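You operate a simulated robot arm through the tools that you are given. There is no shell and no other tool. Be economical: measure what you need, move in short steps, check, and stop when the job is done.

You run a simulated two-armed robot. Do the job below in one go: nothing can be reset, and whatever is moved stays where it is left.

TASK
Pick up the steel roller with one hand, pass it to the other hand and put it on the bottom shelf of the tea dresser. Set down upright: steel roller.
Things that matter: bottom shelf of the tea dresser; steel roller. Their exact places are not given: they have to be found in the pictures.

The check looks at the end state, three seconds after you hand in, the way a careful person would. Anything else that was tipped, shoved, dropped, spilled or broken makes it a failure.

THE ROBOT
Two 6-joint arms with two-finger parallel grippers on one trunk, on a base that drives. Base frame: it is fixed to the floor where the robot stands at the start and does not move with it; the origin is under the middle of the robot, x ahead of it, y to its left, z up; the surface under the hand at the start is at about z = 850. Readings come in mm, rad, newtons and seconds.
The left shoulder is at the start at [60, 187, 1147], the right one opposite. With the tool pointing down near the work surface each hand reaches from about 260 to 620 mm from the robot's upright axis, wherever it stands, measured 20 degrees to its own side. Places, roughly: bottom shelf of the tea dresser [-3600, -700, 300]. Payload 1.57 kg a hand.
The TCP of each hand is the grasp point between the finger pads, 30 mm short of the fingertips. In the tool frame z runs along the fingers and y along their closing line. Largest opening 110 mm; finger width 24, thickness 12; the body of the gripper, 48 by 112 mm, starts 78 mm behind the TCP.
Orientation is that of the tool frame in the base frame, as a unit quaternion [w, x, y, z]. With the fingers straight down and closing along the base's y, the tool's x points along the base's -x, its y along +y and its z along -z.

THE INTERFACE
- The arms move only by the tool nudge_tool. It takes "left_motion", "right_motion" or both (then of equal length, played together; a hand with none holds still); each is a list of rows, each a list of 7 numbers: the shift along the tool's x, y, z in cm, then the turn, a rotation vector about the tool's x, y, z in rad, then the closure in counts, from 0 (fully open) to 255 (shut). In form: [[tx, ty, tz, ax, ay, az, grip], ...]. A call has 1 to 12 rows; each row is the pose to reach, as a shift and turn from the pose commanded when the call began, along the tool's axes at that moment. Rows are played at 5 a second. More than 50 mm and 0.15 rad between two rows, or a gripper value outside its range, and nothing of the call is played. A pose out of reach is approached as far as the arm can. The call stops where the force on the tool passes 40 N (or 10 N more than at its start, if that is more) or the arm is blocked; 0.2 s more then pass. The fingers move at their own pace (about 153 mm/s each) and stop on an object; they squeeze with about 37 N. The grip force told is the motor's: it shows also when the fingers shut on nothing. Time passes only in rows, and 0.2 s behind the last, so rows that repeat a pose let the fingers close. It gives the time, the measured TCP pose, the force on the tool (base axes), the opening and the grip force at its end, in the units of the frame above (readings bear some noise), with the torque about the TCP (base axes, N m) and any sound that the robot's microphone picked up.
- Cameras (640 x 400 px; columns grow to the right, rows downward): "scene" is now at [10.9, 17, 1680.1]; the picture's right is [0.21, -0.98, 0.00], its down [-0.80, -0.17, -0.57] and it looks along [0.56, 0.12, -0.82] (base axes); focal length 264 px, centre (320, 200). "left" rides on the left gripper at [70, -16, -141] in its tool frame; the picture's right is [0.23, 0.97, 0.00], its down [-0.86, 0.20, -0.48] and it looks along [-0.47, 0.11, 0.88] (tool axes); focal length 222 px, centre (320, 200). "right" rides on the right gripper at [70, 16, -141] in its tool frame; the picture's right is [-0.23, 0.97, 0.00], its down [-0.86, -0.20, -0.48] and it looks along [-0.47, -0.11, 0.88] (tool axes); focal length 222 px, centre (320, 200).
- capture(camera): a new picture of that camera. The clock stands still meanwhile.
- raise_lower(by): slides the trunk up (or, below 0, down) by that many mm; the arms and the scene camera ride with it, the base frame stays. It gives what a move gives, with no picture.
- drive_base(legs): drives the robot by 1 to 6 legs, each [ahead, left, turn to the left] in mm, mm and rad, along the robot's own axes; the way and the turn of a leg run together, so that a leg with both is an arc; at most 1500 mm and 3.142 rad a leg. The arms and the cameras ride along, it lands a little off, and it stops where it bumps. It gives what a move gives.
- head_to(pan, tilt): turns the head with the scene camera to pan (to the left, within 1.501 rad either way) and tilt (down, from -0.506 to 1.204), counted from straight ahead of the robot. It gives what a move gives.
- pixel_to_xyz(camera, pixels): for up to 12 pixels [column, row] of the newest picture of that camera ("zoom" is the newest enlarged one), the place [x, y, z] in the base frame of the surface seen there, good to about 2 mm. The clock stands still meanwhile.
- close_up(camera, box): a new picture of the part [left, top, right, bottom] of that camera's present view, enlarged. The clock stands still meanwhile.
- sign_off(): hands the job in; it is judged then, once.

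Go step by step. Measure first, check grasps and placings, and put right what went wrong. The budget is 80 turns and 70 pictures, counting those below and the enlarged ones. Unless the task says otherwise, let go and move clear before handing in, and close with one line.

The tools are called after "Call:" as a command line: name --argument value ..., lists and objects as JSON in quotes. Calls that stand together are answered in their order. nudge_tool: Moves the arms, as the interface text tells. Its arguments: {"type":"object","properties":{"left_motion":{"type":"array","items":{"type":"array","items":{"type":"number"}}},"right_motion":{"type":"array","items":{"type":"array","items":{"type":"number"}}}},"required":[]} The other tools are called the same way: raise_lower (by) slides the trunk up or down; drive_base (legs) drives the base; head_to (pan, tilt) turns the head that bears the scene camera; capture (camera) takes a picture; pixel_to_xyz (camera, pixels) gives the place of the surface under pixels of a picture; close_up (camera, box) takes an enlarged picture of a part of a camera's view; sign_off () hands the job in.

At the start:

```text
time_s: 0.0
left_tcp_pos: [506.2, 244.7, 1085.1]
left_ee_rot: [0.0, 0.0, 1.0, 0.0]
left_ft_force: [0.4, -0.8, 0.2]
left_moment: [0.0, 0.0, 0.01]
left_width: 109.9
left_grasp_force: 0.1
right_tcp_pos: [442.3, -155.1, 1177.1]
right_ee_rot: [0.0, 0.001, 1.0, 0.0]
right_ft_force: [-0.6, -0.6, 0.1]
right_moment: [0.02, 0.03, 0.01]
right_width: 110.0
right_grasp_force: 0.0
trunk travel left (down, up): [-775.0, 215.0]
robot x, y, heading: [4.1, 2.0, -0.004]
head pan, tilt: [0.213, 0.963]
```

scene: 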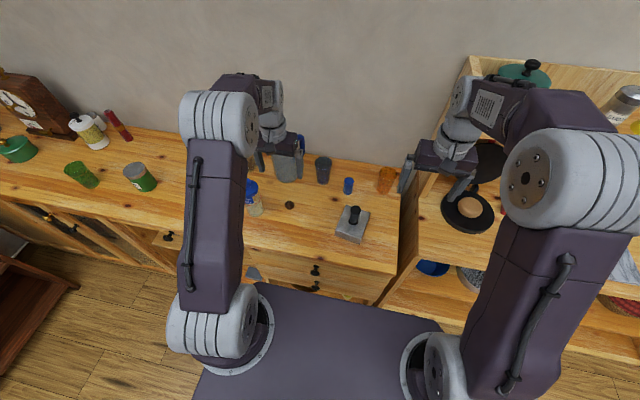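
right: 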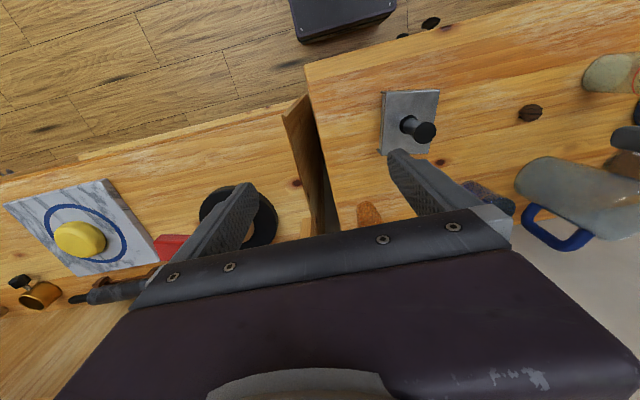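
left: 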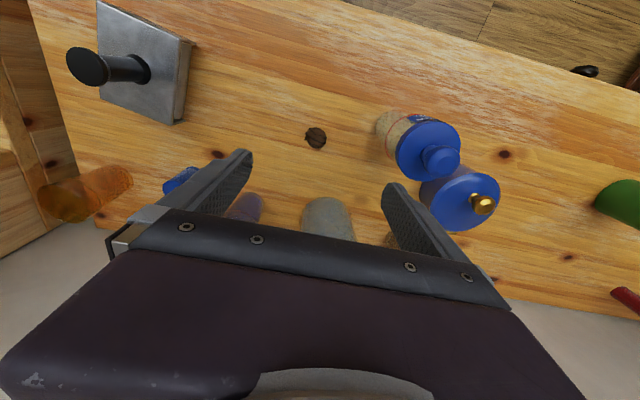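

The scene shows a workbench with several cylinders, grey ones near (287,165) and (323,168). I'll enlarge the view to find the steel roller.

Call:
close_up --camera "scene" --box '[230, 130, 430, 255]'

Call:
close_up --camera "scene" --box '[400, 50, 640, 200]'

Call:
close_up --camera "scene" --box '[0, 60, 240, 210]'

```text
3.20 times, centred on (330, 192) of scene
```

zoom: 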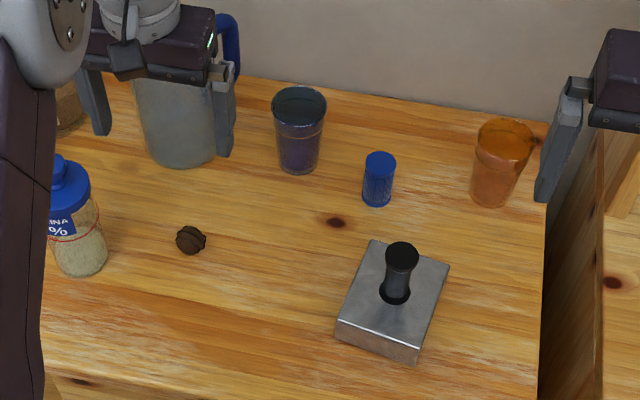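

```text
2.67 times, centred on (520, 125) of scene
```

zoom: 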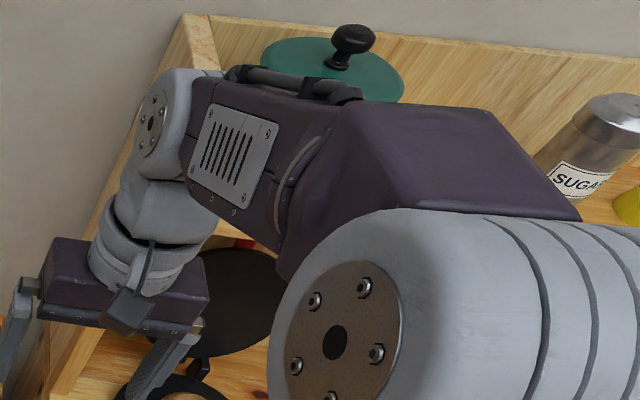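

```text
2.67 times, centred on (120, 135) of scene
```

zoom: 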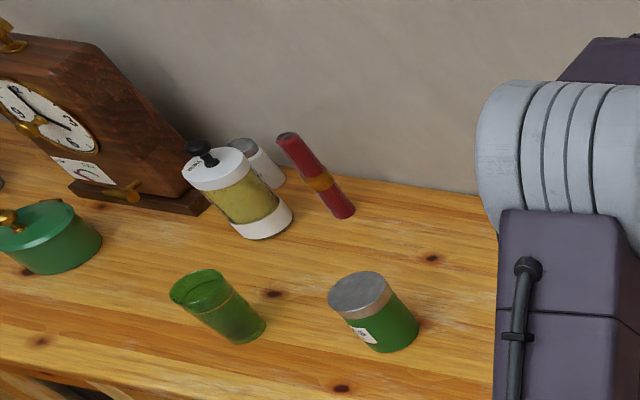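

No obvious roller yet; there's a steel block with a black knob, but that's flat. I'll look around to both sides.

Call:
head_to --pan -0.7 --tilt 0.75

Call:
capture --camera "scene"

Call:
head_to --pan 1.0 --tilt 0.75

Call:
capture --camera "scene"

```text
time_s: 1.2
left_tcp_pos: [506.5, 244.1, 1084.6]
left_ee_rot: [0.0, 0.0, 1.0, 0.0]
left_ft_force: [-0.3, -0.2, 0.0]
left_moment: [-0.02, 0.0, 0.03]
left_width: 109.9
left_grasp_force: 0.0
right_tcp_pos: [440.7, -156.2, 1177.3]
right_ee_rot: [0.0, -0.001, 1.0, 0.0]
right_ft_force: [0.2, -0.3, 0.8]
right_moment: [0.0, -0.02, 0.01]
right_width: 109.8
right_grasp_force: 0.0
trunk travel left (down, up): [-775.0, 215.0]
robot x, y, heading: [1.2, -0.6, 0.001]
head pan, tilt: [-0.7, 0.75]
```

```text
63 pictures are left
```

scene: 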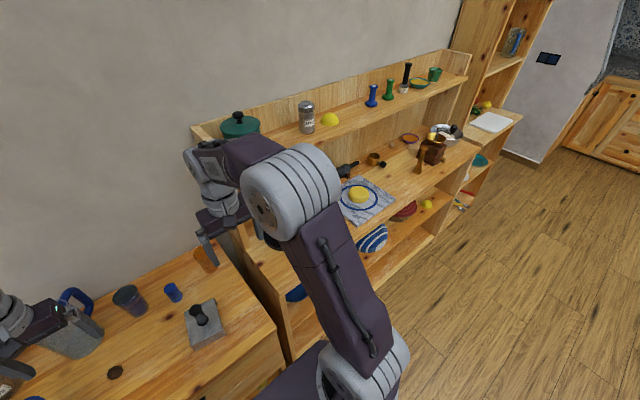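

```text
time_s: 2.9
left_tcp_pos: [506.6, 243.7, 1086.1]
left_ee_rot: [0.0, 0.001, 1.0, 0.0]
left_ft_force: [-0.1, 0.3, -0.4]
left_moment: [0.02, 0.0, 0.0]
left_width: 110.1
left_grasp_force: 0.1
right_tcp_pos: [441.4, -155.1, 1178.1]
right_ee_rot: [-0.001, 0.0, 1.0, 0.0]
right_ft_force: [-0.7, -0.4, -0.1]
right_moment: [-0.03, -0.01, 0.03]
right_width: 109.8
right_grasp_force: 0.1
trunk travel left (down, up): [-775.0, 215.0]
robot x, y, heading: [0.9, 1.4, 0.0]
head pan, tilt: [1.0, 0.75]
```

```text
62 pictures are left
```

scene: 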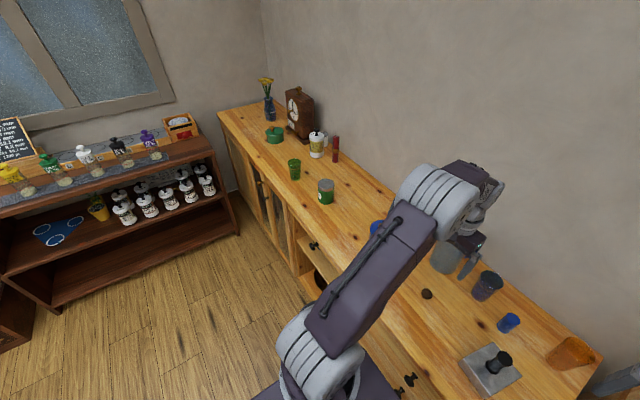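

The right-hand dresser has small upright items, including one at (407,78). I'll zoom in on those.

Call:
head_to --pan -0.9 --tilt 0.6

Call:
close_up --camera "scene" --box '[260, 60, 520, 222]'

Call:
capture --camera "scene"

```text
time_s: 4.8
left_tcp_pos: [505.2, 244.6, 1085.0]
left_ee_rot: [0.0, 0.001, 1.0, -0.001]
left_ft_force: [-0.2, -0.1, -0.2]
left_moment: [-0.03, -0.03, 0.01]
left_width: 110.0
left_grasp_force: 0.1
right_tcp_pos: [441.3, -155.0, 1177.3]
right_ee_rot: [0.0, 0.0, 1.0, 0.0]
right_ft_force: [0.9, 0.9, -1.2]
right_moment: [-0.02, -0.01, 0.03]
right_width: 110.3
right_grasp_force: 0.0
trunk travel left (down, up): [-775.0, 215.0]
robot x, y, heading: [-2.9, -1.6, -0.002]
head pan, tilt: [-0.901, 0.6]
```

```text
2.46 times, centred on (390, 141) of scene
```

zoom: 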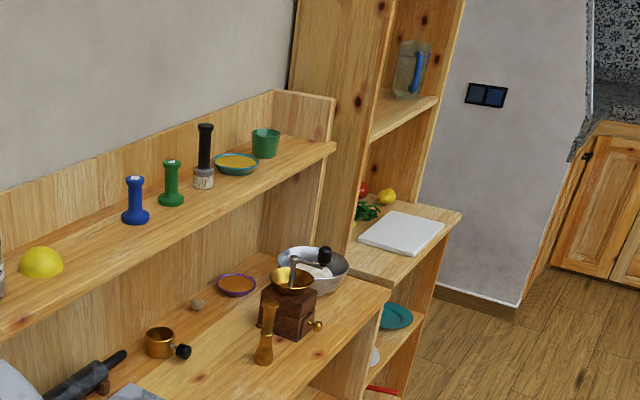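

```text
60 pictures are left
```

scene: 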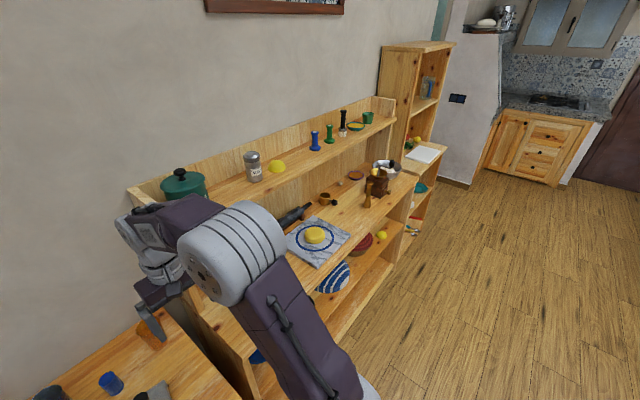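

A dark roller-shaped thing lies at (295,215) in the dresser niche. I'll zoom on it.

Call:
close_up --camera "scene" --box '[260, 180, 360, 242]'

Call:
close_up --camera "right" --box '[0, 180, 320, 380]'

```text
6.40 times, centred on (310, 211) of scene
```

zoom: 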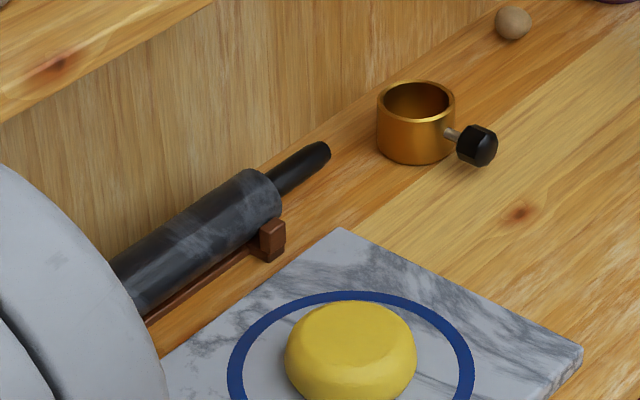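

```text
2.00 times, centred on (160, 280) of right
```

zoom: 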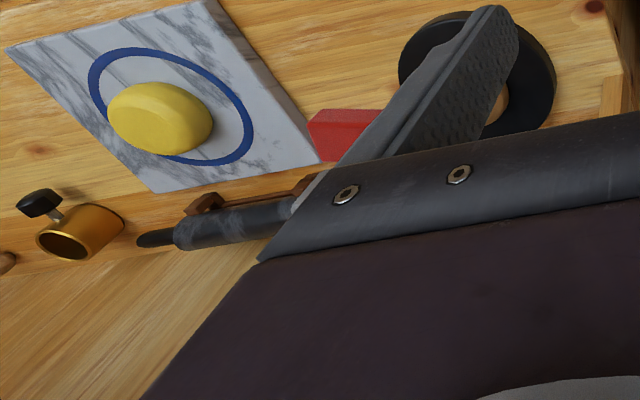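

The dark rolling pin on a wooden cradle at the dresser is one candidate. I'll survey the rest of the room before deciding.

Call:
head_to --pan 1.5 --tilt 0.4

Call:
capture --camera "scene"

Call:
head_to --pan -1.5 --tilt 0.4

Call:
capture --camera "scene"

```text
time_s: 7.0
left_tcp_pos: [506.2, 244.7, 1084.8]
left_ee_rot: [0.0, 0.0, 1.0, 0.0]
left_ft_force: [-0.4, -0.9, -0.2]
left_moment: [-0.03, -0.01, 0.01]
left_width: 109.9
left_grasp_force: 0.1
right_tcp_pos: [441.1, -156.4, 1177.0]
right_ee_rot: [0.0, 0.0, 1.0, 0.0]
right_ft_force: [-0.1, 0.5, 0.0]
right_moment: [0.02, -0.03, 0.0]
right_width: 110.1
right_grasp_force: 0.1
trunk travel left (down, up): [-775.0, 215.0]
robot x, y, heading: [1.3, -0.6, -0.0]
head pan, tilt: [1.499, 0.4]
```

```text
57 pictures are left
```

scene: 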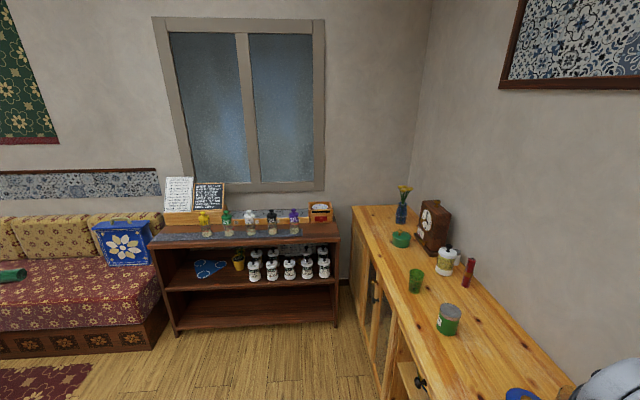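

```text
time_s: 9.6
left_tcp_pos: [507.3, 243.8, 1085.2]
left_ee_rot: [-0.001, 0.001, 1.0, 0.001]
left_ft_force: [-0.3, -1.1, 0.5]
left_moment: [0.01, 0.02, -0.03]
left_width: 110.0
left_grasp_force: 0.0
right_tcp_pos: [442.3, -155.0, 1176.4]
right_ee_rot: [-0.001, 0.0, 1.0, 0.0]
right_ft_force: [0.3, -0.3, -0.3]
right_moment: [0.03, 0.04, 0.01]
right_width: 109.8
right_grasp_force: 0.1
trunk travel left (down, up): [-775.0, 215.0]
robot x, y, heading: [-0.8, -0.1, -0.002]
head pan, tilt: [-1.499, 0.4]
```

```text
56 pictures are left
```

scene: 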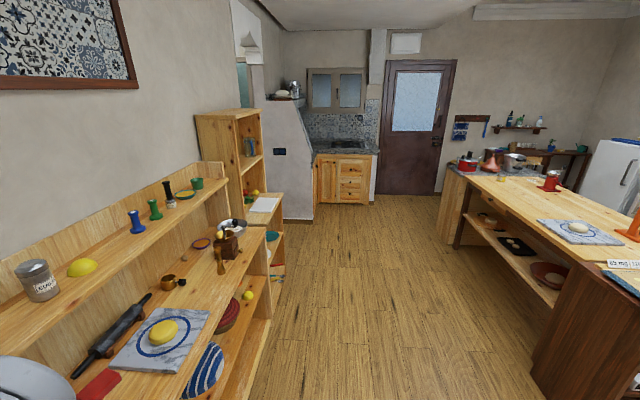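

The room holds more surfaces (an island at right-behind). I'll measure the island, the rolling pin, and zoom on the island items.

Call:
pixel_to_xyz --camera "scene" --pixels '[[455, 175], [604, 265], [530, 365], [638, 385], [130, 320], [100, 345], [165, 330], [265, 330]]'

Call:
close_up --camera "scene" --box '[440, 100, 640, 290]'

Call:
close_up --camera "scene" --box '[60, 270, 260, 395]'

Call:
close_up --camera "left" --box '[0, 0, 320, 240]'

```text
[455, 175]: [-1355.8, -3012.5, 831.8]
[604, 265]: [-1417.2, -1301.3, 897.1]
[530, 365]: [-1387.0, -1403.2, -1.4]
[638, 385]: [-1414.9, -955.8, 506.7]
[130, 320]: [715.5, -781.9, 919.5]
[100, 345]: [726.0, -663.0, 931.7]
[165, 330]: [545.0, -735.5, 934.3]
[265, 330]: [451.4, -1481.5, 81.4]
```

```text
2.11 times, centred on (540, 195) of scene
```

zoom: 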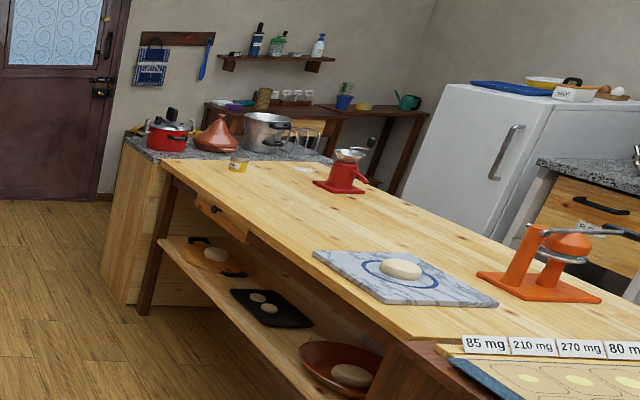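

```text
3.20 times, centred on (160, 332) of scene
```

zoom: 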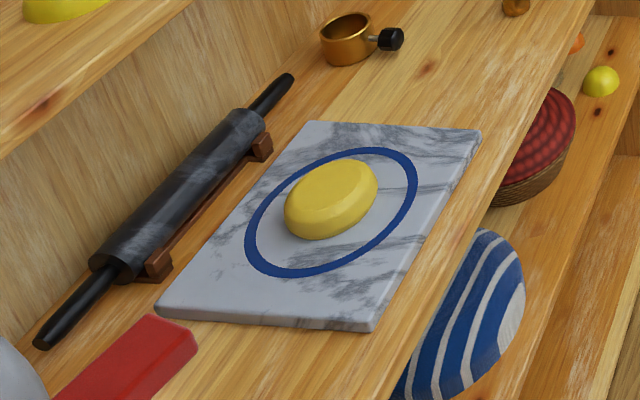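

```text
1.67 times, centred on (160, 120) of left
```

zoom: 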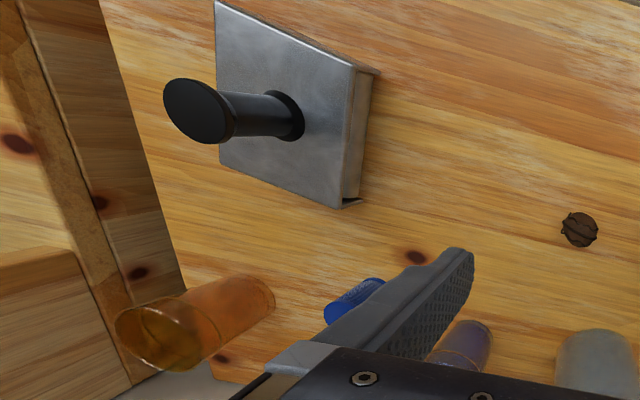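

No clear steel roller so far. I'll back away to look at the lower shelves and the rest of the room.

Call:
drive_base --legs '[[-600, 0, 0]]'

Call:
head_to --pan -0.6 --tilt 0.6

Call:
capture --camera "scene"

Call:
head_to --pan 0.5 --tilt 0.6

Call:
capture --camera "scene"

```text
time_s: 13.0
left_tcp_pos: [-93.2, 245.6, 1085.1]
left_ee_rot: [0.0, -0.003, 1.0, 0.0]
left_ft_force: [0.1, -0.4, -0.2]
left_moment: [-0.02, 0.0, -0.01]
left_width: 109.8
left_grasp_force: 0.0
right_tcp_pos: [-155.6, -156.1, 1177.8]
right_ee_rot: [0.001, -0.002, 1.0, 0.0]
right_ft_force: [0.7, 0.0, -0.3]
right_moment: [0.02, 0.02, -0.03]
right_width: 109.8
right_grasp_force: 0.0
trunk travel left (down, up): [-775.0, 215.0]
robot x, y, heading: [-599.9, -4.8, 0.0]
head pan, tilt: [-1.499, 0.4]
```

```text
time_s: 14.2
left_tcp_pos: [-93.6, 244.7, 1085.2]
left_ee_rot: [-0.001, -0.002, 1.0, 0.0]
left_ft_force: [-1.1, 0.2, -0.3]
left_moment: [-0.01, 0.06, 0.01]
left_width: 109.9
left_grasp_force: 0.1
right_tcp_pos: [-156.9, -155.1, 1177.8]
right_ee_rot: [0.001, -0.002, 1.0, 0.0]
right_ft_force: [0.2, 0.3, 0.1]
right_moment: [0.02, -0.01, -0.04]
right_width: 109.9
right_grasp_force: 0.0
trunk travel left (down, up): [-775.0, 215.0]
robot x, y, heading: [-599.4, -1.2, 0.005]
head pan, tilt: [-0.6, 0.6]
```

```text
52 pictures are left
```

scene: 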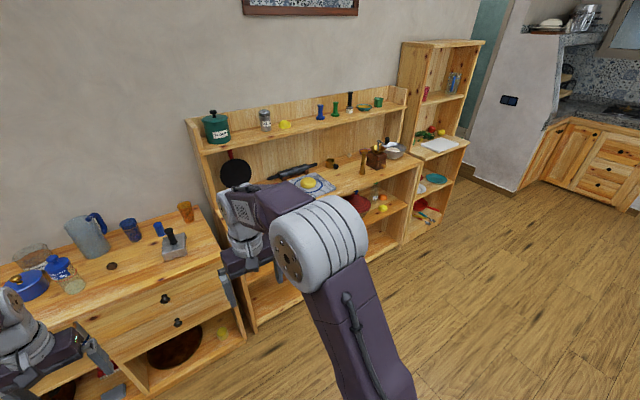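

```text
time_s: 15.5
left_tcp_pos: [-93.6, 244.5, 1084.0]
left_ee_rot: [0.0, -0.002, 1.0, 0.0]
left_ft_force: [1.1, -0.8, -0.4]
left_moment: [-0.04, 0.0, 0.01]
left_width: 110.0
left_grasp_force: 0.0
right_tcp_pos: [-155.9, -154.8, 1178.1]
right_ee_rot: [0.0, -0.003, 1.0, 0.0]
right_ft_force: [-0.1, 0.4, 0.8]
right_moment: [-0.01, 0.01, 0.0]
right_width: 109.9
right_grasp_force: 0.0
trunk travel left (down, up): [-775.0, 215.0]
robot x, y, heading: [-600.5, -0.5, 0.004]
head pan, tilt: [0.499, 0.6]
```

```text
51 pictures are left
```

scene: 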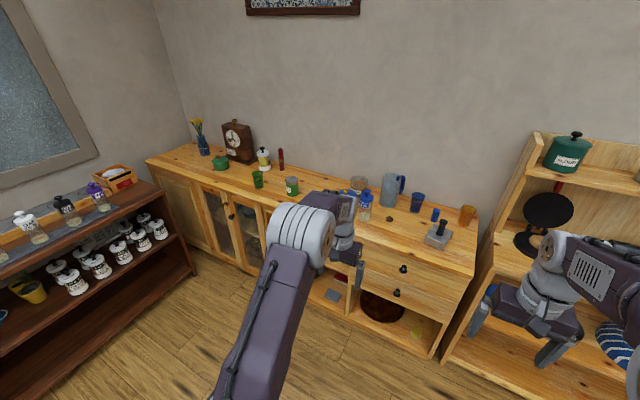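

Still nothing clear; I'll zoom into the lower bench and then turn about to see the tea dresser side.

Call:
close_up --camera "scene" --box '[290, 170, 490, 360]'

Call:
drive_base --legs '[[0, 0, 2.9]]'

Call:
head_to --pan 0.0 --tilt 0.4

Call:
capture --camera "scene"

Call:
head_to --pan 1.1 --tilt 0.4

Call:
capture --camera "scene"

```text
2.11 times, centred on (390, 265) of scene
```

zoom: 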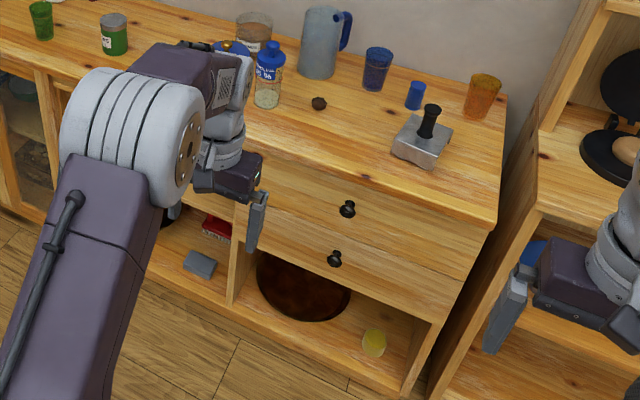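

```text
time_s: 22.7
left_tcp_pos: [-1149.8, -116.0, 1084.9]
left_ee_rot: [0.001, 0.993, -0.121, 0.0]
left_ft_force: [0.2, 0.2, 0.1]
left_moment: [-0.02, -0.01, -0.03]
left_width: 109.9
left_grasp_force: 0.0
right_tcp_pos: [-990.5, 256.6, 1177.4]
right_ee_rot: [0.0, 0.993, -0.122, -0.001]
right_ft_force: [-0.8, 0.0, 0.0]
right_moment: [-0.03, 0.02, -0.01]
right_width: 110.1
right_grasp_force: 0.1
trunk travel left (down, up): [-775.0, 215.0]
robot x, y, heading: [-597.4, -2.6, 2.895]
head pan, tilt: [0.499, 0.6]
```

```text
time_s: 23.6
left_tcp_pos: [-1150.5, -115.6, 1084.7]
left_ee_rot: [0.0, 0.993, -0.122, -0.001]
left_ft_force: [0.5, -0.9, -0.2]
left_moment: [-0.01, -0.02, 0.02]
left_width: 109.9
left_grasp_force: 0.1
right_tcp_pos: [-990.2, 256.6, 1176.0]
right_ee_rot: [0.0, 0.993, -0.121, 0.0]
right_ft_force: [-1.3, 0.0, -0.8]
right_moment: [0.01, 0.0, 0.01]
right_width: 109.9
right_grasp_force: 0.1
trunk travel left (down, up): [-775.0, 215.0]
robot x, y, heading: [-599.6, 0.8, 2.893]
head pan, tilt: [0.0, 0.4]
```

```text
49 pictures are left
```

scene: 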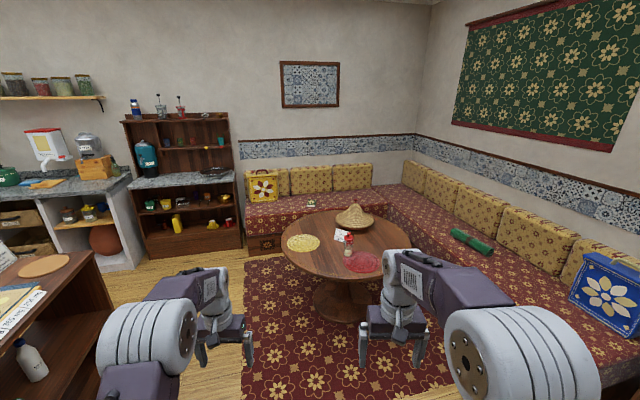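

```text
time_s: 25.0
left_tcp_pos: [-1150.1, -116.7, 1084.5]
left_ee_rot: [-0.001, 0.993, -0.122, 0.0]
left_ft_force: [0.5, -0.2, 0.5]
left_moment: [-0.06, 0.01, -0.04]
left_width: 109.9
left_grasp_force: 0.1
right_tcp_pos: [-990.2, 256.4, 1177.3]
right_ee_rot: [0.0, 0.993, -0.122, 0.001]
right_ft_force: [0.0, -0.7, -1.1]
right_moment: [0.0, 0.02, 0.0]
right_width: 110.0
right_grasp_force: 0.0
trunk travel left (down, up): [-775.0, 215.0]
robot x, y, heading: [-600.8, 1.5, 2.898]
head pan, tilt: [1.1, 0.4]
```

```text
48 pictures are left
```

scene: 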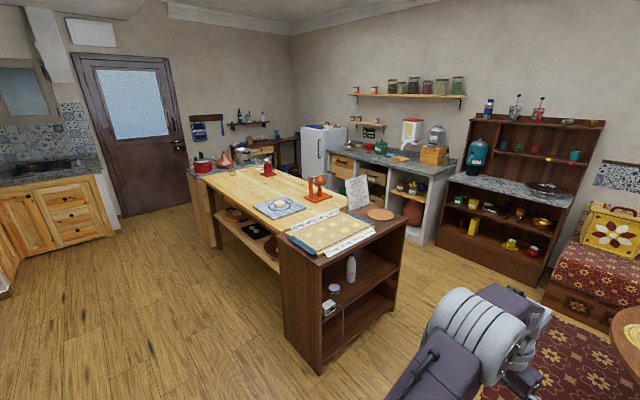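

The tea dresser is the dark cabinet at (530,190). I'll zoom in on it and on the island shelves to look for the roller and free space.

Call:
close_up --camera "scene" --box '[420, 90, 620, 290]'

Call:
close_up --camera "scene" --box '[180, 100, 440, 360]'

Call:
pixel_to_xyz --camera "scene" --pixels '[[444, 233], [532, 268], [470, 235], [530, 255], [524, 195], [510, 240], [495, 220], [400, 290], [318, 370], [325, 255]]'

```text
2.00 times, centred on (520, 190) of scene
```

zoom: 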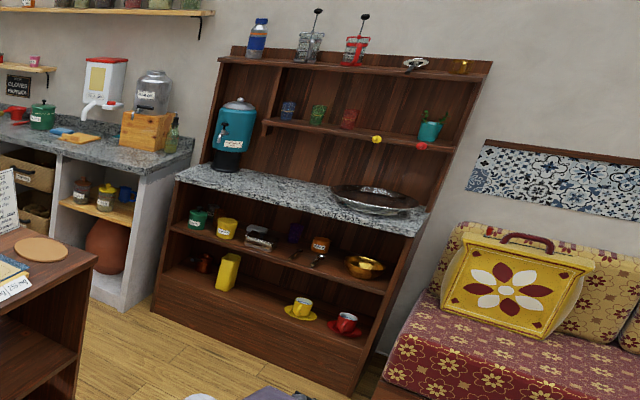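

```text
1.54 times, centred on (310, 230) of scene
```

zoom: 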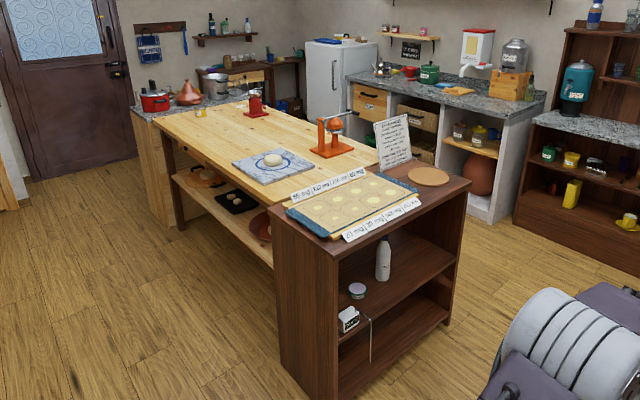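

```text
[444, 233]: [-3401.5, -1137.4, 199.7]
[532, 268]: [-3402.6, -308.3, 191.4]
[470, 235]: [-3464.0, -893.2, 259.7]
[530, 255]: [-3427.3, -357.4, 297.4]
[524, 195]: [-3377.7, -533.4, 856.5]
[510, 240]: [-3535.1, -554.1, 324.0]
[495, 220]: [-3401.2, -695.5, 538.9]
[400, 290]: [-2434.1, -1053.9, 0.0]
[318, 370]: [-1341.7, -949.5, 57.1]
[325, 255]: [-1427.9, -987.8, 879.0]
```

Dresser's bottom shelf is at z≈270 with a clear stretch between the yellow box and yellow cup. Now I'll return to the hutch to inspect its small items closely.

Call:
drive_base --legs '[[0, 0, -2.897], [300, -900, 0]]'

Call:
head_to --pan -0.3 --tilt 0.5

Call:
capture --camera "scene"

Call:
close_up --camera "scene" --box '[260, 80, 460, 205]'

```text
time_s: 36.7
left_tcp_pos: [217.7, -650.3, 1084.9]
left_ee_rot: [0.0, -0.009, 1.0, 0.0]
left_ft_force: [0.5, 0.7, -1.1]
left_moment: [0.03, 0.01, 0.01]
left_width: 109.9
left_grasp_force: 0.1
right_tcp_pos: [160.5, -1051.4, 1177.8]
right_ee_rot: [0.0, -0.01, 1.0, 0.0]
right_ft_force: [-0.1, 0.2, -0.3]
right_moment: [0.0, 0.05, 0.01]
right_width: 109.8
right_grasp_force: 0.0
trunk travel left (down, up): [-775.0, 215.0]
robot x, y, heading: [-284.8, -903.7, 0.016]
head pan, tilt: [1.1, 0.4]
```

```text
time_s: 38.3
left_tcp_pos: [216.5, -651.0, 1084.4]
left_ee_rot: [-0.001, -0.008, 1.0, 0.0]
left_ft_force: [0.4, -0.3, 0.2]
left_moment: [-0.01, -0.01, 0.01]
left_width: 110.0
left_grasp_force: 0.0
right_tcp_pos: [159.5, -1051.9, 1176.7]
right_ee_rot: [0.0, -0.009, 1.0, 0.0]
right_ft_force: [0.1, 0.3, 0.2]
right_moment: [-0.05, -0.03, -0.04]
right_width: 110.2
right_grasp_force: 0.0
trunk travel left (down, up): [-775.0, 215.0]
robot x, y, heading: [-282.7, -903.9, 0.02]
head pan, tilt: [-0.3, 0.499]
```

```text
45 pictures are left
```

scene: 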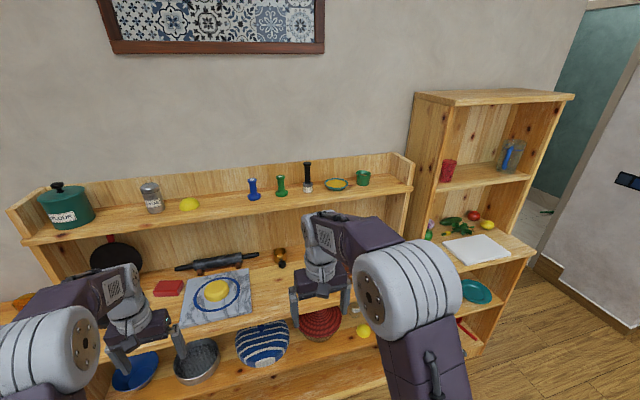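

```text
3.20 times, centred on (360, 142) of scene
```

zoom: 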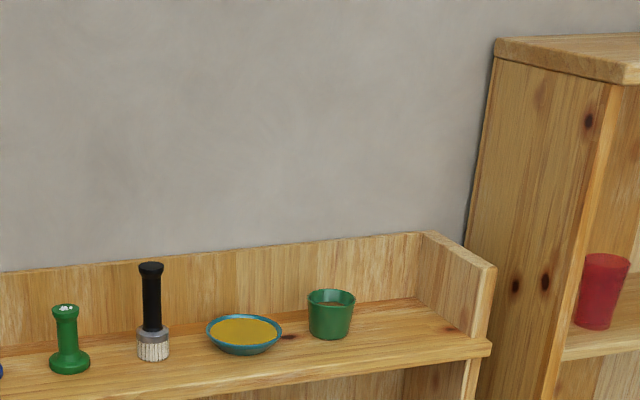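

The thing on the shelf is a brush. I'll zoom closely onto the rolling pin and the lower right sections.

Call:
close_up --camera "scene" --box '[160, 230, 300, 318]'

Call:
close_up --camera "scene" --box '[400, 130, 600, 370]'

Call:
pixel_to_xyz --camera "scene" --pixels '[[177, 268], [196, 266], [240, 256], [258, 253], [218, 262], [212, 270]]'

```text
4.55 times, centred on (230, 274) of scene
```

zoom: 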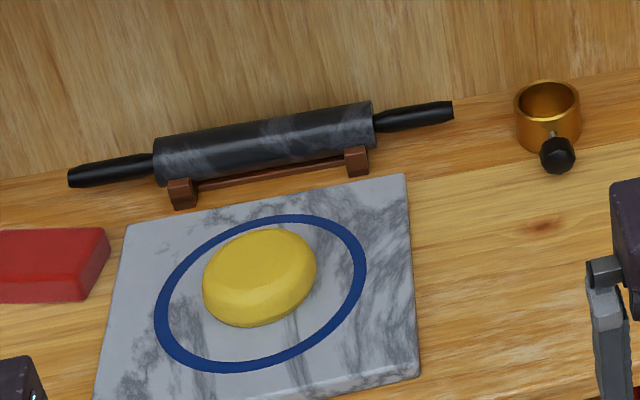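

```text
1.67 times, centred on (500, 250) of scene
```

zoom: 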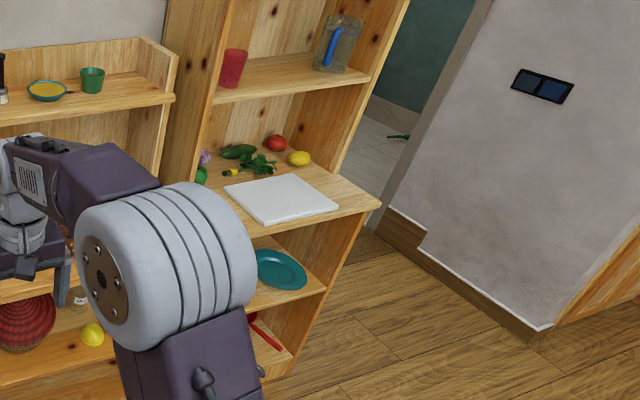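

```text
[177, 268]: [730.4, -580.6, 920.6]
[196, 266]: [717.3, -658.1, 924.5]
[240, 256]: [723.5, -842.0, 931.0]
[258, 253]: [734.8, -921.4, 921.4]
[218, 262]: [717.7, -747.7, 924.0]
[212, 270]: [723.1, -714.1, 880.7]
```

The pin is marble and 345 mm long — not a match for something to set upright under a ~250 mm gap. I'll go back to the bench and inspect the steel block and other items closely.

Call:
drive_base --legs '[[0, 850, -0.018], [200, 0, 0]]'

Call:
head_to --pan 0.0 --tilt 0.7

Call:
capture --camera "scene"

Call:
close_up --camera "scene" --box '[260, 150, 440, 265]'

```text
time_s: 44.0
left_tcp_pos: [409.8, 199.1, 1085.6]
left_ee_rot: [0.0, -0.002, 1.0, 0.0]
left_ft_force: [-0.2, 0.4, -0.9]
left_moment: [0.0, -0.01, 0.0]
left_width: 110.0
left_grasp_force: 0.1
right_tcp_pos: [347.2, -201.0, 1178.1]
right_ee_rot: [0.001, -0.003, 1.0, 0.0]
right_ft_force: [0.0, -0.2, -0.6]
right_moment: [0.0, -0.02, 0.01]
right_width: 110.0
right_grasp_force: 0.1
trunk travel left (down, up): [-775.0, 215.0]
robot x, y, heading: [-95.3, -44.5, 0.008]
head pan, tilt: [-0.3, 0.499]
```

```text
time_s: 44.8
left_tcp_pos: [413.2, 199.4, 1085.9]
left_ee_rot: [0.0, -0.002, 1.0, 0.001]
left_ft_force: [-0.6, 0.2, 0.2]
left_moment: [-0.02, 0.0, 0.0]
left_width: 110.1
left_grasp_force: 0.1
right_tcp_pos: [349.8, -201.6, 1176.7]
right_ee_rot: [0.001, -0.002, 1.0, 0.001]
right_ft_force: [0.3, 0.3, -0.3]
right_moment: [-0.01, -0.02, 0.01]
right_width: 110.0
right_grasp_force: 0.0
trunk travel left (down, up): [-775.0, 215.0]
robot x, y, heading: [-95.9, -50.3, 0.007]
head pan, tilt: [0.0, 0.7]
```

```text
41 pictures are left
```

scene: 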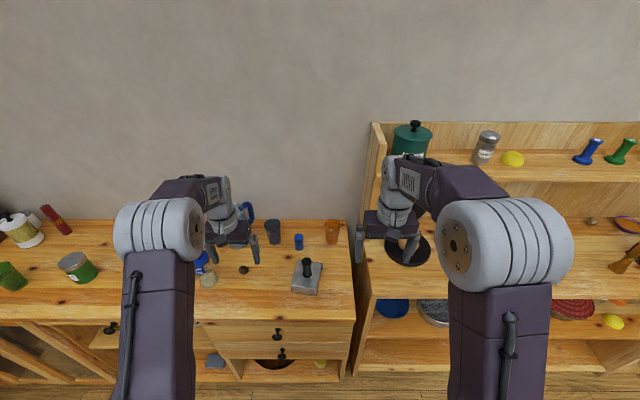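

```text
3.48 times, centred on (350, 208) of scene
```

zoom: 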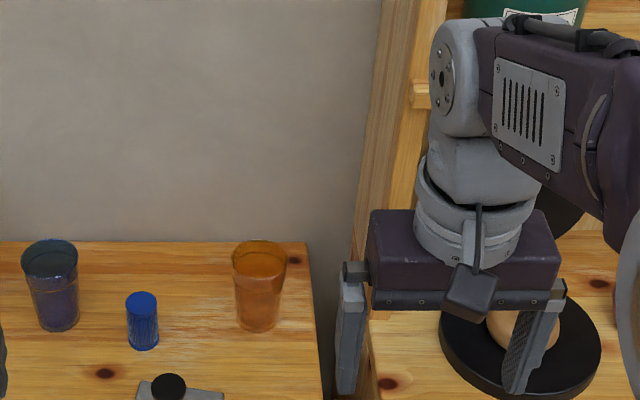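

I'll zoom on the steel block from scene and wrist cameras, to see its sides.

Call:
close_up --camera "scene" --box '[280, 245, 340, 300]'

Call:
capture --camera "left"

Call:
pixel_to_xyz --camera "scene" --pixels '[[307, 260], [298, 264], [290, 290], [317, 293], [322, 266], [305, 282], [298, 241], [335, 300]]'

```text
7.27 times, centred on (310, 272) of scene
```

zoom: 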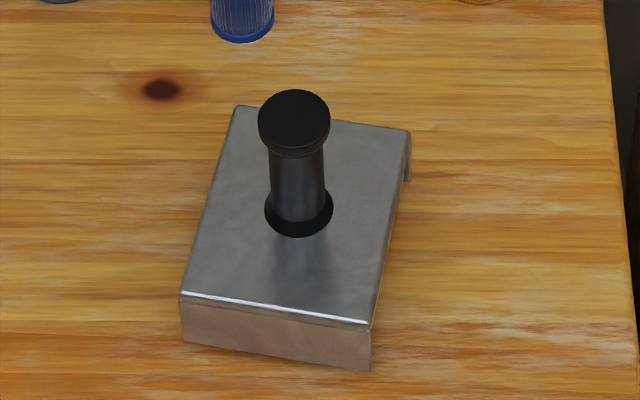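

```text
38 pictures are left
```

left: 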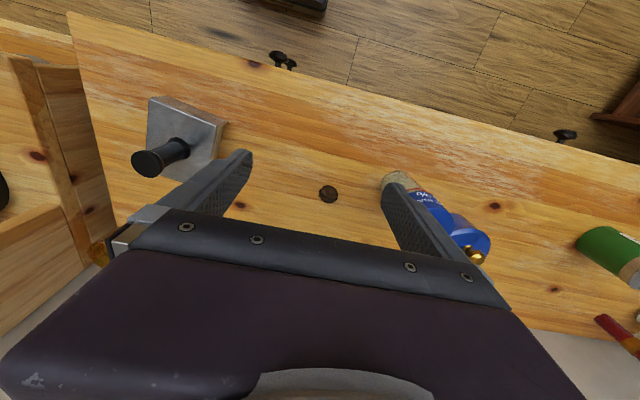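

```text
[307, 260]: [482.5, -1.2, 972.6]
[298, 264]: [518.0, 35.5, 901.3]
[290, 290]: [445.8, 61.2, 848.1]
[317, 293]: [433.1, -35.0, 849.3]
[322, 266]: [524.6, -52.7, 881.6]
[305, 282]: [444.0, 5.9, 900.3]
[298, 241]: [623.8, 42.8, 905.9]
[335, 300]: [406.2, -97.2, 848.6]
```

The block is a bent steel channel with a black handle, i.e. a dough-ball roller: this is the steel roller (knob top (482,-1,973)). I'll measure its corners, knob and the neighbours.

Call:
pixel_to_xyz --camera "zoom" --pixels '[[186, 288], [364, 318], [240, 110], [404, 134], [294, 112], [262, 112], [327, 115], [296, 180], [184, 338], [368, 366], [408, 175], [320, 130]]'

Call:
capture --camera "right"

```text
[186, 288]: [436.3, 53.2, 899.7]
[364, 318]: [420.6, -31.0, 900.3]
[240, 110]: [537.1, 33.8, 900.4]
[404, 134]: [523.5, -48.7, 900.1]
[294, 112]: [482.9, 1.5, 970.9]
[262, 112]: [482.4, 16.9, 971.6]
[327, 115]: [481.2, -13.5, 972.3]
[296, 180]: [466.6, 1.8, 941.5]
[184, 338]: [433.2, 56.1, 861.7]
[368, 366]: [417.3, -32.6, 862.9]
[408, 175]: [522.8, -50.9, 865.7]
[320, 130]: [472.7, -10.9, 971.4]
```

```text
37 pictures are left
```

right: 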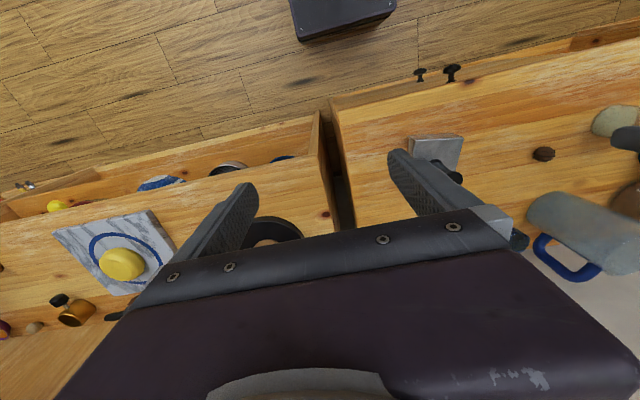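

The roller's plate is ~105 × 88 mm, top z 900, knob centred (476,1), Ø30, top 972; handle up. I'll shift the base so it's in the right hand's reach: right hand takes the knob from above, left hand will later take the plate from the front.

Call:
drive_base --legs '[[0, 230, 0], [85, 0, 0]]'

Call:
head_to --pan -0.3 --tilt 0.85

Call:
capture --camera "scene"

```text
time_s: 47.2
left_tcp_pos: [492.3, 430.3, 1087.5]
left_ee_rot: [0.001, -0.001, 1.0, 0.0]
left_ft_force: [-0.6, -0.1, 0.3]
left_moment: [-0.01, 0.0, -0.01]
left_width: 110.1
left_grasp_force: 0.1
right_tcp_pos: [428.3, 29.8, 1178.9]
right_ee_rot: [0.002, -0.002, 1.0, 0.0]
right_ft_force: [-0.8, 0.1, -0.3]
right_moment: [0.03, 0.0, 0.0]
right_width: 110.1
right_grasp_force: 0.2
trunk travel left (down, up): [-775.0, 215.0]
robot x, y, heading: [-9.8, 187.6, 0.01]
head pan, tilt: [0.0, 0.7]
```

```text
time_s: 48.0
left_tcp_pos: [497.0, 430.5, 1084.7]
left_ee_rot: [-0.001, -0.002, 1.0, 0.0]
left_ft_force: [1.5, 0.5, 0.2]
left_moment: [0.0, 0.04, 0.01]
left_width: 109.9
left_grasp_force: 0.0
right_tcp_pos: [433.5, 28.4, 1177.0]
right_ee_rot: [-0.001, -0.002, 1.0, 0.0]
right_ft_force: [-0.2, -0.2, 0.8]
right_moment: [0.0, 0.02, -0.02]
right_width: 110.1
right_grasp_force: 0.0
trunk travel left (down, up): [-775.0, 215.0]
robot x, y, heading: [-10.2, 184.4, 0.003]
head pan, tilt: [-0.3, 0.85]
```

```text
36 pictures are left
```

scene: 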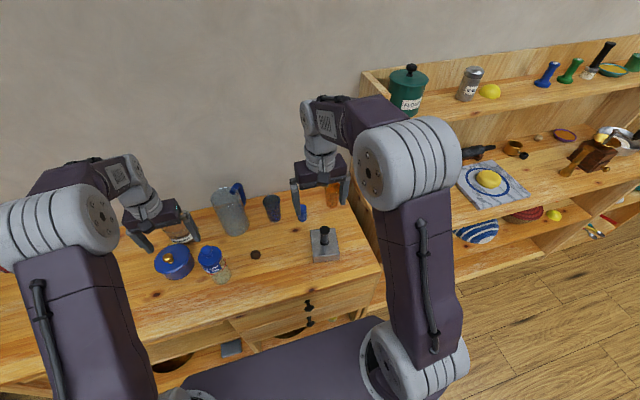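

The knob is at about (324,230). I'll re-measure it from here.

Call:
close_up --camera "scene" --box '[294, 215, 354, 270]'

Call:
pixel_to_xyz --camera "scene" --pixels '[[321, 229], [324, 229], [327, 229], [324, 227], [324, 232], [302, 206], [332, 195], [255, 254]]'

```text
7.27 times, centred on (324, 242) of scene
```

zoom: 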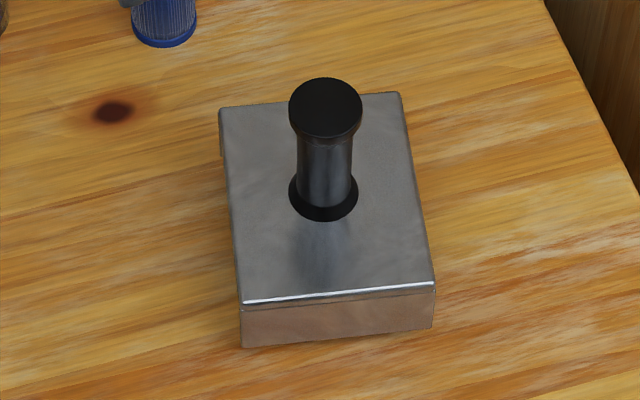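

```text
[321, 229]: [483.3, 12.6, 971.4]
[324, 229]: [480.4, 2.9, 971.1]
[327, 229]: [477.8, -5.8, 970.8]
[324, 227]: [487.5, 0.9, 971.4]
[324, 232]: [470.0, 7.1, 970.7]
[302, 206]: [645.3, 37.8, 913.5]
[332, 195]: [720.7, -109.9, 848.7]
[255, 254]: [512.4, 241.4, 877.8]
```

Knob centre is (479,1). I'll bring the right hand over it and down to TCP z≈957, still open.

Call:
nudge_tool --right_motion '[[-2.3, -1.4, 2, 0, 0, 0, 0], [-4.55, -2.75, 5, 0, 0, 0, 0], [-4.55, -2.75, 9, 0, 0, 0, 0], [-4.55, -2.75, 13, 0, 0, 0, 0], [-4.55, -2.75, 17, 0, 0, 0, 0], [-4.55, -2.75, 20, 0, 0, 0, 0], [-4.55, -2.75, 20, 0, 0, 0, 0]]'

Call:
close_up --camera "scene" --box '[260, 170, 390, 270]'

Call:
capture --camera "right"

```text
time_s: 49.6
left_tcp_pos: [495.2, 429.9, 1085.5]
left_ee_rot: [0.0, -0.003, 1.0, 0.0]
left_ft_force: [0.2, 0.4, 0.4]
left_moment: [0.0, 0.03, -0.01]
left_width: 110.1
left_grasp_force: 0.1
right_tcp_pos: [477.5, 3.5, 978.5]
right_ee_rot: [-0.001, -0.002, 1.0, 0.0]
right_ft_force: [0.7, -0.1, 0.1]
right_moment: [-0.01, 0.02, -0.03]
right_width: 109.9
right_grasp_force: 0.0
trunk travel left (down, up): [-775.0, 215.0]
robot x, y, heading: [-9.0, 188.4, 0.001]
head pan, tilt: [-0.3, 0.85]
```

```text
4.00 times, centred on (325, 220) of scene
```

zoom: 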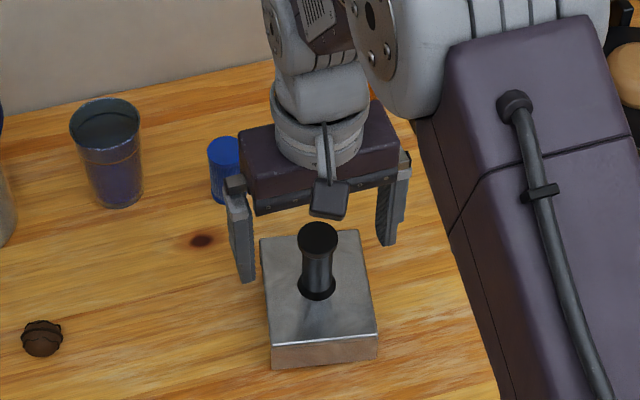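

```text
33 pictures are left
```

right: 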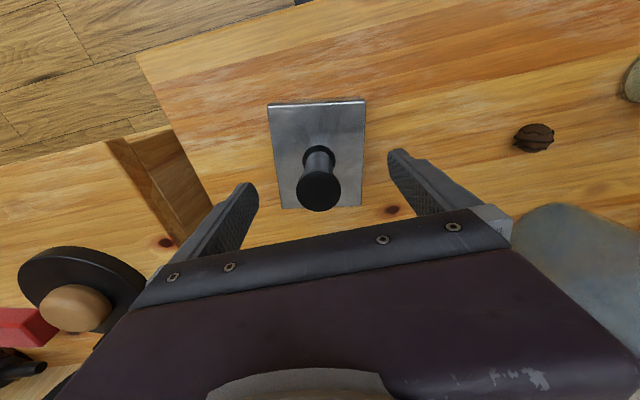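

The knob sits right at the TCP's image point (321,194). I'll lower 23 mm and close.

Call:
nudge_tool --right_motion '[[-0.1, -0.15, 1.2, 0, 0, 0, 0], [-0.1, -0.15, 2.3, 0, 0, 0, 0], [-0.1, -0.15, 2.3, 0, 0, 0, 130], [-0.1, -0.15, 2.3, 0, 0, 0, 255], [-0.1, -0.15, 2.3, 0, 0, 0, 255], [-0.1, -0.15, 2.3, 0, 0, 0, 255]]'

Call:
close_up --camera "scene" --box '[260, 170, 390, 270]'

```text
time_s: 51.0
left_tcp_pos: [494.9, 430.0, 1084.4]
left_ee_rot: [-0.001, -0.002, 1.0, 0.0]
left_ft_force: [-0.1, 0.2, -0.9]
left_moment: [0.0, 0.01, 0.02]
left_width: 110.2
left_grasp_force: 0.1
right_tcp_pos: [479.7, 0.1, 955.9]
right_ee_rot: [0.001, -0.001, 1.0, 0.0]
right_ft_force: [0.1, -0.1, -0.5]
right_moment: [0.04, -0.26, 0.04]
right_width: 25.4
right_grasp_force: 36.6
trunk travel left (down, up): [-775.0, 215.0]
robot x, y, heading: [-11.1, 182.1, 0.004]
head pan, tilt: [-0.3, 0.85]
```

```text
4.00 times, centred on (325, 220) of scene
```

zoom: 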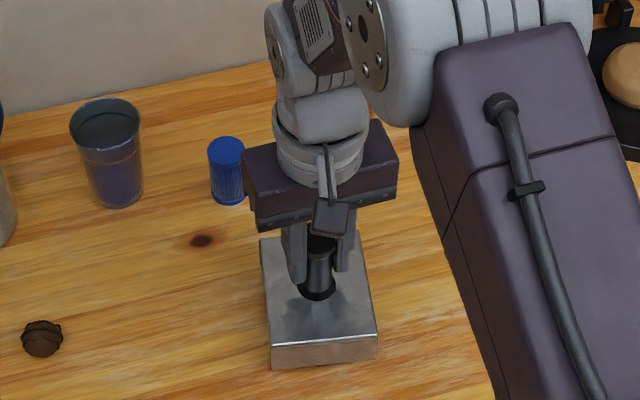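

Gripped at 25.4 mm with full force. Lift 150 mm and check.

Call:
nudge_tool --right_motion '[[0, 0, -1, 0, 0, 0, 255], [0, 0, -3, 0, 0, 0, 255], [0, 0, -6, 0, 0, 0, 255], [0, 0, -9, 0, 0, 0, 255], [0, 0, -12, 0, 0, 0, 255], [0, 0, -15, 0, 0, 0, 255]]'

Call:
capture --camera "scene"

```text
time_s: 52.4
left_tcp_pos: [494.1, 430.3, 1084.9]
left_ee_rot: [0.0, -0.001, 1.0, 0.0]
left_ft_force: [0.0, -0.7, -0.7]
left_moment: [0.01, -0.02, 0.0]
left_width: 110.1
left_grasp_force: 0.1
right_tcp_pos: [479.9, 0.9, 1104.2]
right_ee_rot: [0.0, -0.002, 1.0, 0.0]
right_ft_force: [-0.3, -0.6, -4.1]
right_moment: [-0.01, -0.04, 0.0]
right_width: 25.3
right_grasp_force: 36.8
trunk travel left (down, up): [-775.0, 215.0]
robot x, y, heading: [-8.8, 188.0, 0.007]
head pan, tilt: [-0.3, 0.85]
```

```text
31 pictures are left
```

scene: 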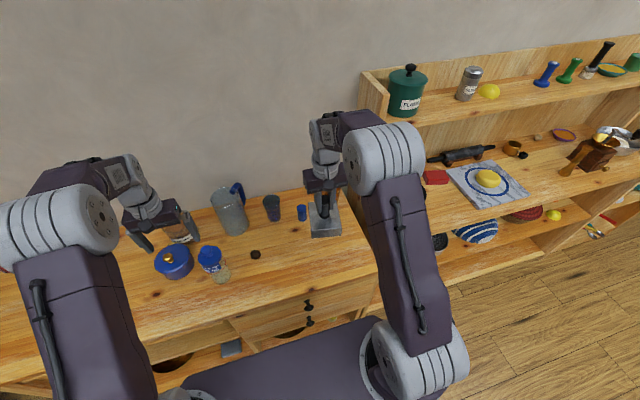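

Held firmly (0.4 kg). I'll back away from the bench, then bring the roller toward the middle and square it to the robot.

Call:
drive_base --legs '[[-500, 0, 0]]'

Call:
nudge_tool --right_motion '[[0, 3, 0, 0, 0, -0.06, 255], [0, 6, 0, 0, 0, -0.12, 255], [0, 9, 0, 0, 0, -0.18, 255], [0, 12, 0, 0, 0, -0.18, 255], [0, 15, 0, 0, 0, -0.18, 255], [0, 15, 0, 0, 0, -0.18, 255]]'

Call:
nudge_tool --left_motion '[[1.5, 0, 0, 0, -0.143, 0, 0], [3, 0, 0, 0, -0.286, 0, 0], [4.5, 0, 0, 0, -0.428, 0, 0], [6, 0, 0, 0, -0.571, 0, 0], [7.5, 0, 0, 0, -0.714, 0, 0], [9, 0, 0, 0, -0.857, 0, 0], [10, 0, 0, 0, -1.0, 0, 0], [10, 0, 0, 0, -1.142, 0, 0], [10, 0, 0, 0, -1.285, 0, 0], [10, 0, 0, 0, -1.428, 0, 0], [10, 0, 0, 0, -1.571, 0, 0], [10, 0, 0, 0, -1.571, 0, 0]]'

Call:
head_to --pan 0.1 --tilt 0.85

Call:
capture --camera "scene"

```text
time_s: 55.4
left_tcp_pos: [-2.4, 428.0, 1084.7]
left_ee_rot: [-0.001, -0.004, 1.0, 0.0]
left_ft_force: [-1.1, 0.7, -0.2]
left_moment: [-0.02, 0.01, -0.01]
left_width: 109.9
left_grasp_force: 0.0
right_tcp_pos: [-17.3, 0.8, 1104.5]
right_ee_rot: [-0.001, -0.003, 1.0, 0.0]
right_ft_force: [0.1, -0.8, -5.6]
right_moment: [0.03, 0.06, -0.01]
right_width: 25.0
right_grasp_force: 37.1
trunk travel left (down, up): [-775.0, 215.0]
robot x, y, heading: [-509.4, 182.0, 0.01]
head pan, tilt: [-0.3, 0.85]
```

```text
time_s: 56.8
left_tcp_pos: [-3.7, 427.0, 1084.5]
left_ee_rot: [0.0, -0.003, 1.0, 0.001]
left_ft_force: [-1.1, -0.4, -0.7]
left_moment: [0.03, -0.01, -0.02]
left_width: 109.9
left_grasp_force: 0.0
right_tcp_pos: [-19.7, 149.2, 1104.1]
right_ee_rot: [0.0, -0.094, 0.996, -0.001]
right_ft_force: [0.6, 0.0, -4.0]
right_moment: [0.03, 0.01, 0.03]
right_width: 25.2
right_grasp_force: 36.9
trunk travel left (down, up): [-775.0, 215.0]
robot x, y, heading: [-509.1, 178.7, 0.009]
head pan, tilt: [-0.3, 0.85]
```

```text
time_s: 59.4
left_tcp_pos: [-24.4, 490.0, 1230.8]
left_ee_rot: [0.686, -0.017, 0.727, -0.023]
left_ft_force: [0.0, 0.2, -0.4]
left_moment: [0.0, 0.02, 0.01]
left_width: 109.9
left_grasp_force: 0.0
left hand out of reach, approached as far as the arm can: row 4, 5, 6, 7, 8, 9, 10, 11, 12
right_tcp_pos: [-19.6, 150.7, 1104.5]
right_ee_rot: [-0.001, -0.094, 0.996, 0.0]
right_ft_force: [0.1, -0.8, -5.4]
right_moment: [0.01, 0.0, 0.0]
right_width: 25.0
right_grasp_force: 36.9
trunk travel left (down, up): [-775.0, 215.0]
robot x, y, heading: [-508.6, 178.7, 0.009]
head pan, tilt: [-0.3, 0.85]
```

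```text
time_s: 60.2
left_tcp_pos: [-24.6, 488.7, 1229.9]
left_ee_rot: [0.685, -0.017, 0.728, -0.023]
left_ft_force: [0.9, -0.5, -0.4]
left_moment: [-0.01, 0.0, 0.02]
left_width: 110.0
left_grasp_force: 0.0
right_tcp_pos: [-19.5, 150.7, 1104.1]
right_ee_rot: [0.0, -0.093, 0.996, 0.001]
right_ft_force: [0.5, 0.6, -5.1]
right_moment: [0.07, 0.0, -0.01]
right_width: 25.2
right_grasp_force: 36.8
trunk travel left (down, up): [-775.0, 215.0]
robot x, y, heading: [-508.3, 182.2, 0.006]
head pan, tilt: [0.099, 0.85]
```

```text
30 pictures are left
```

scene: 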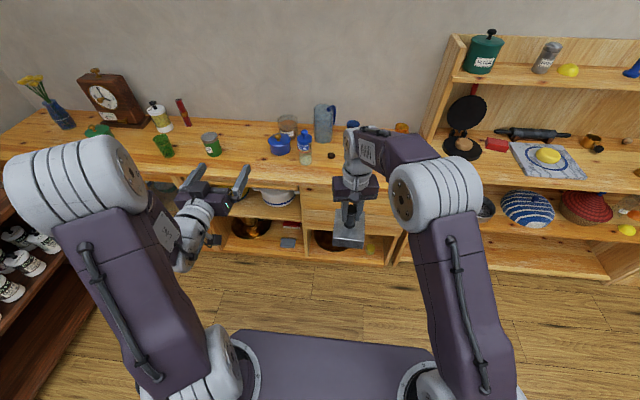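

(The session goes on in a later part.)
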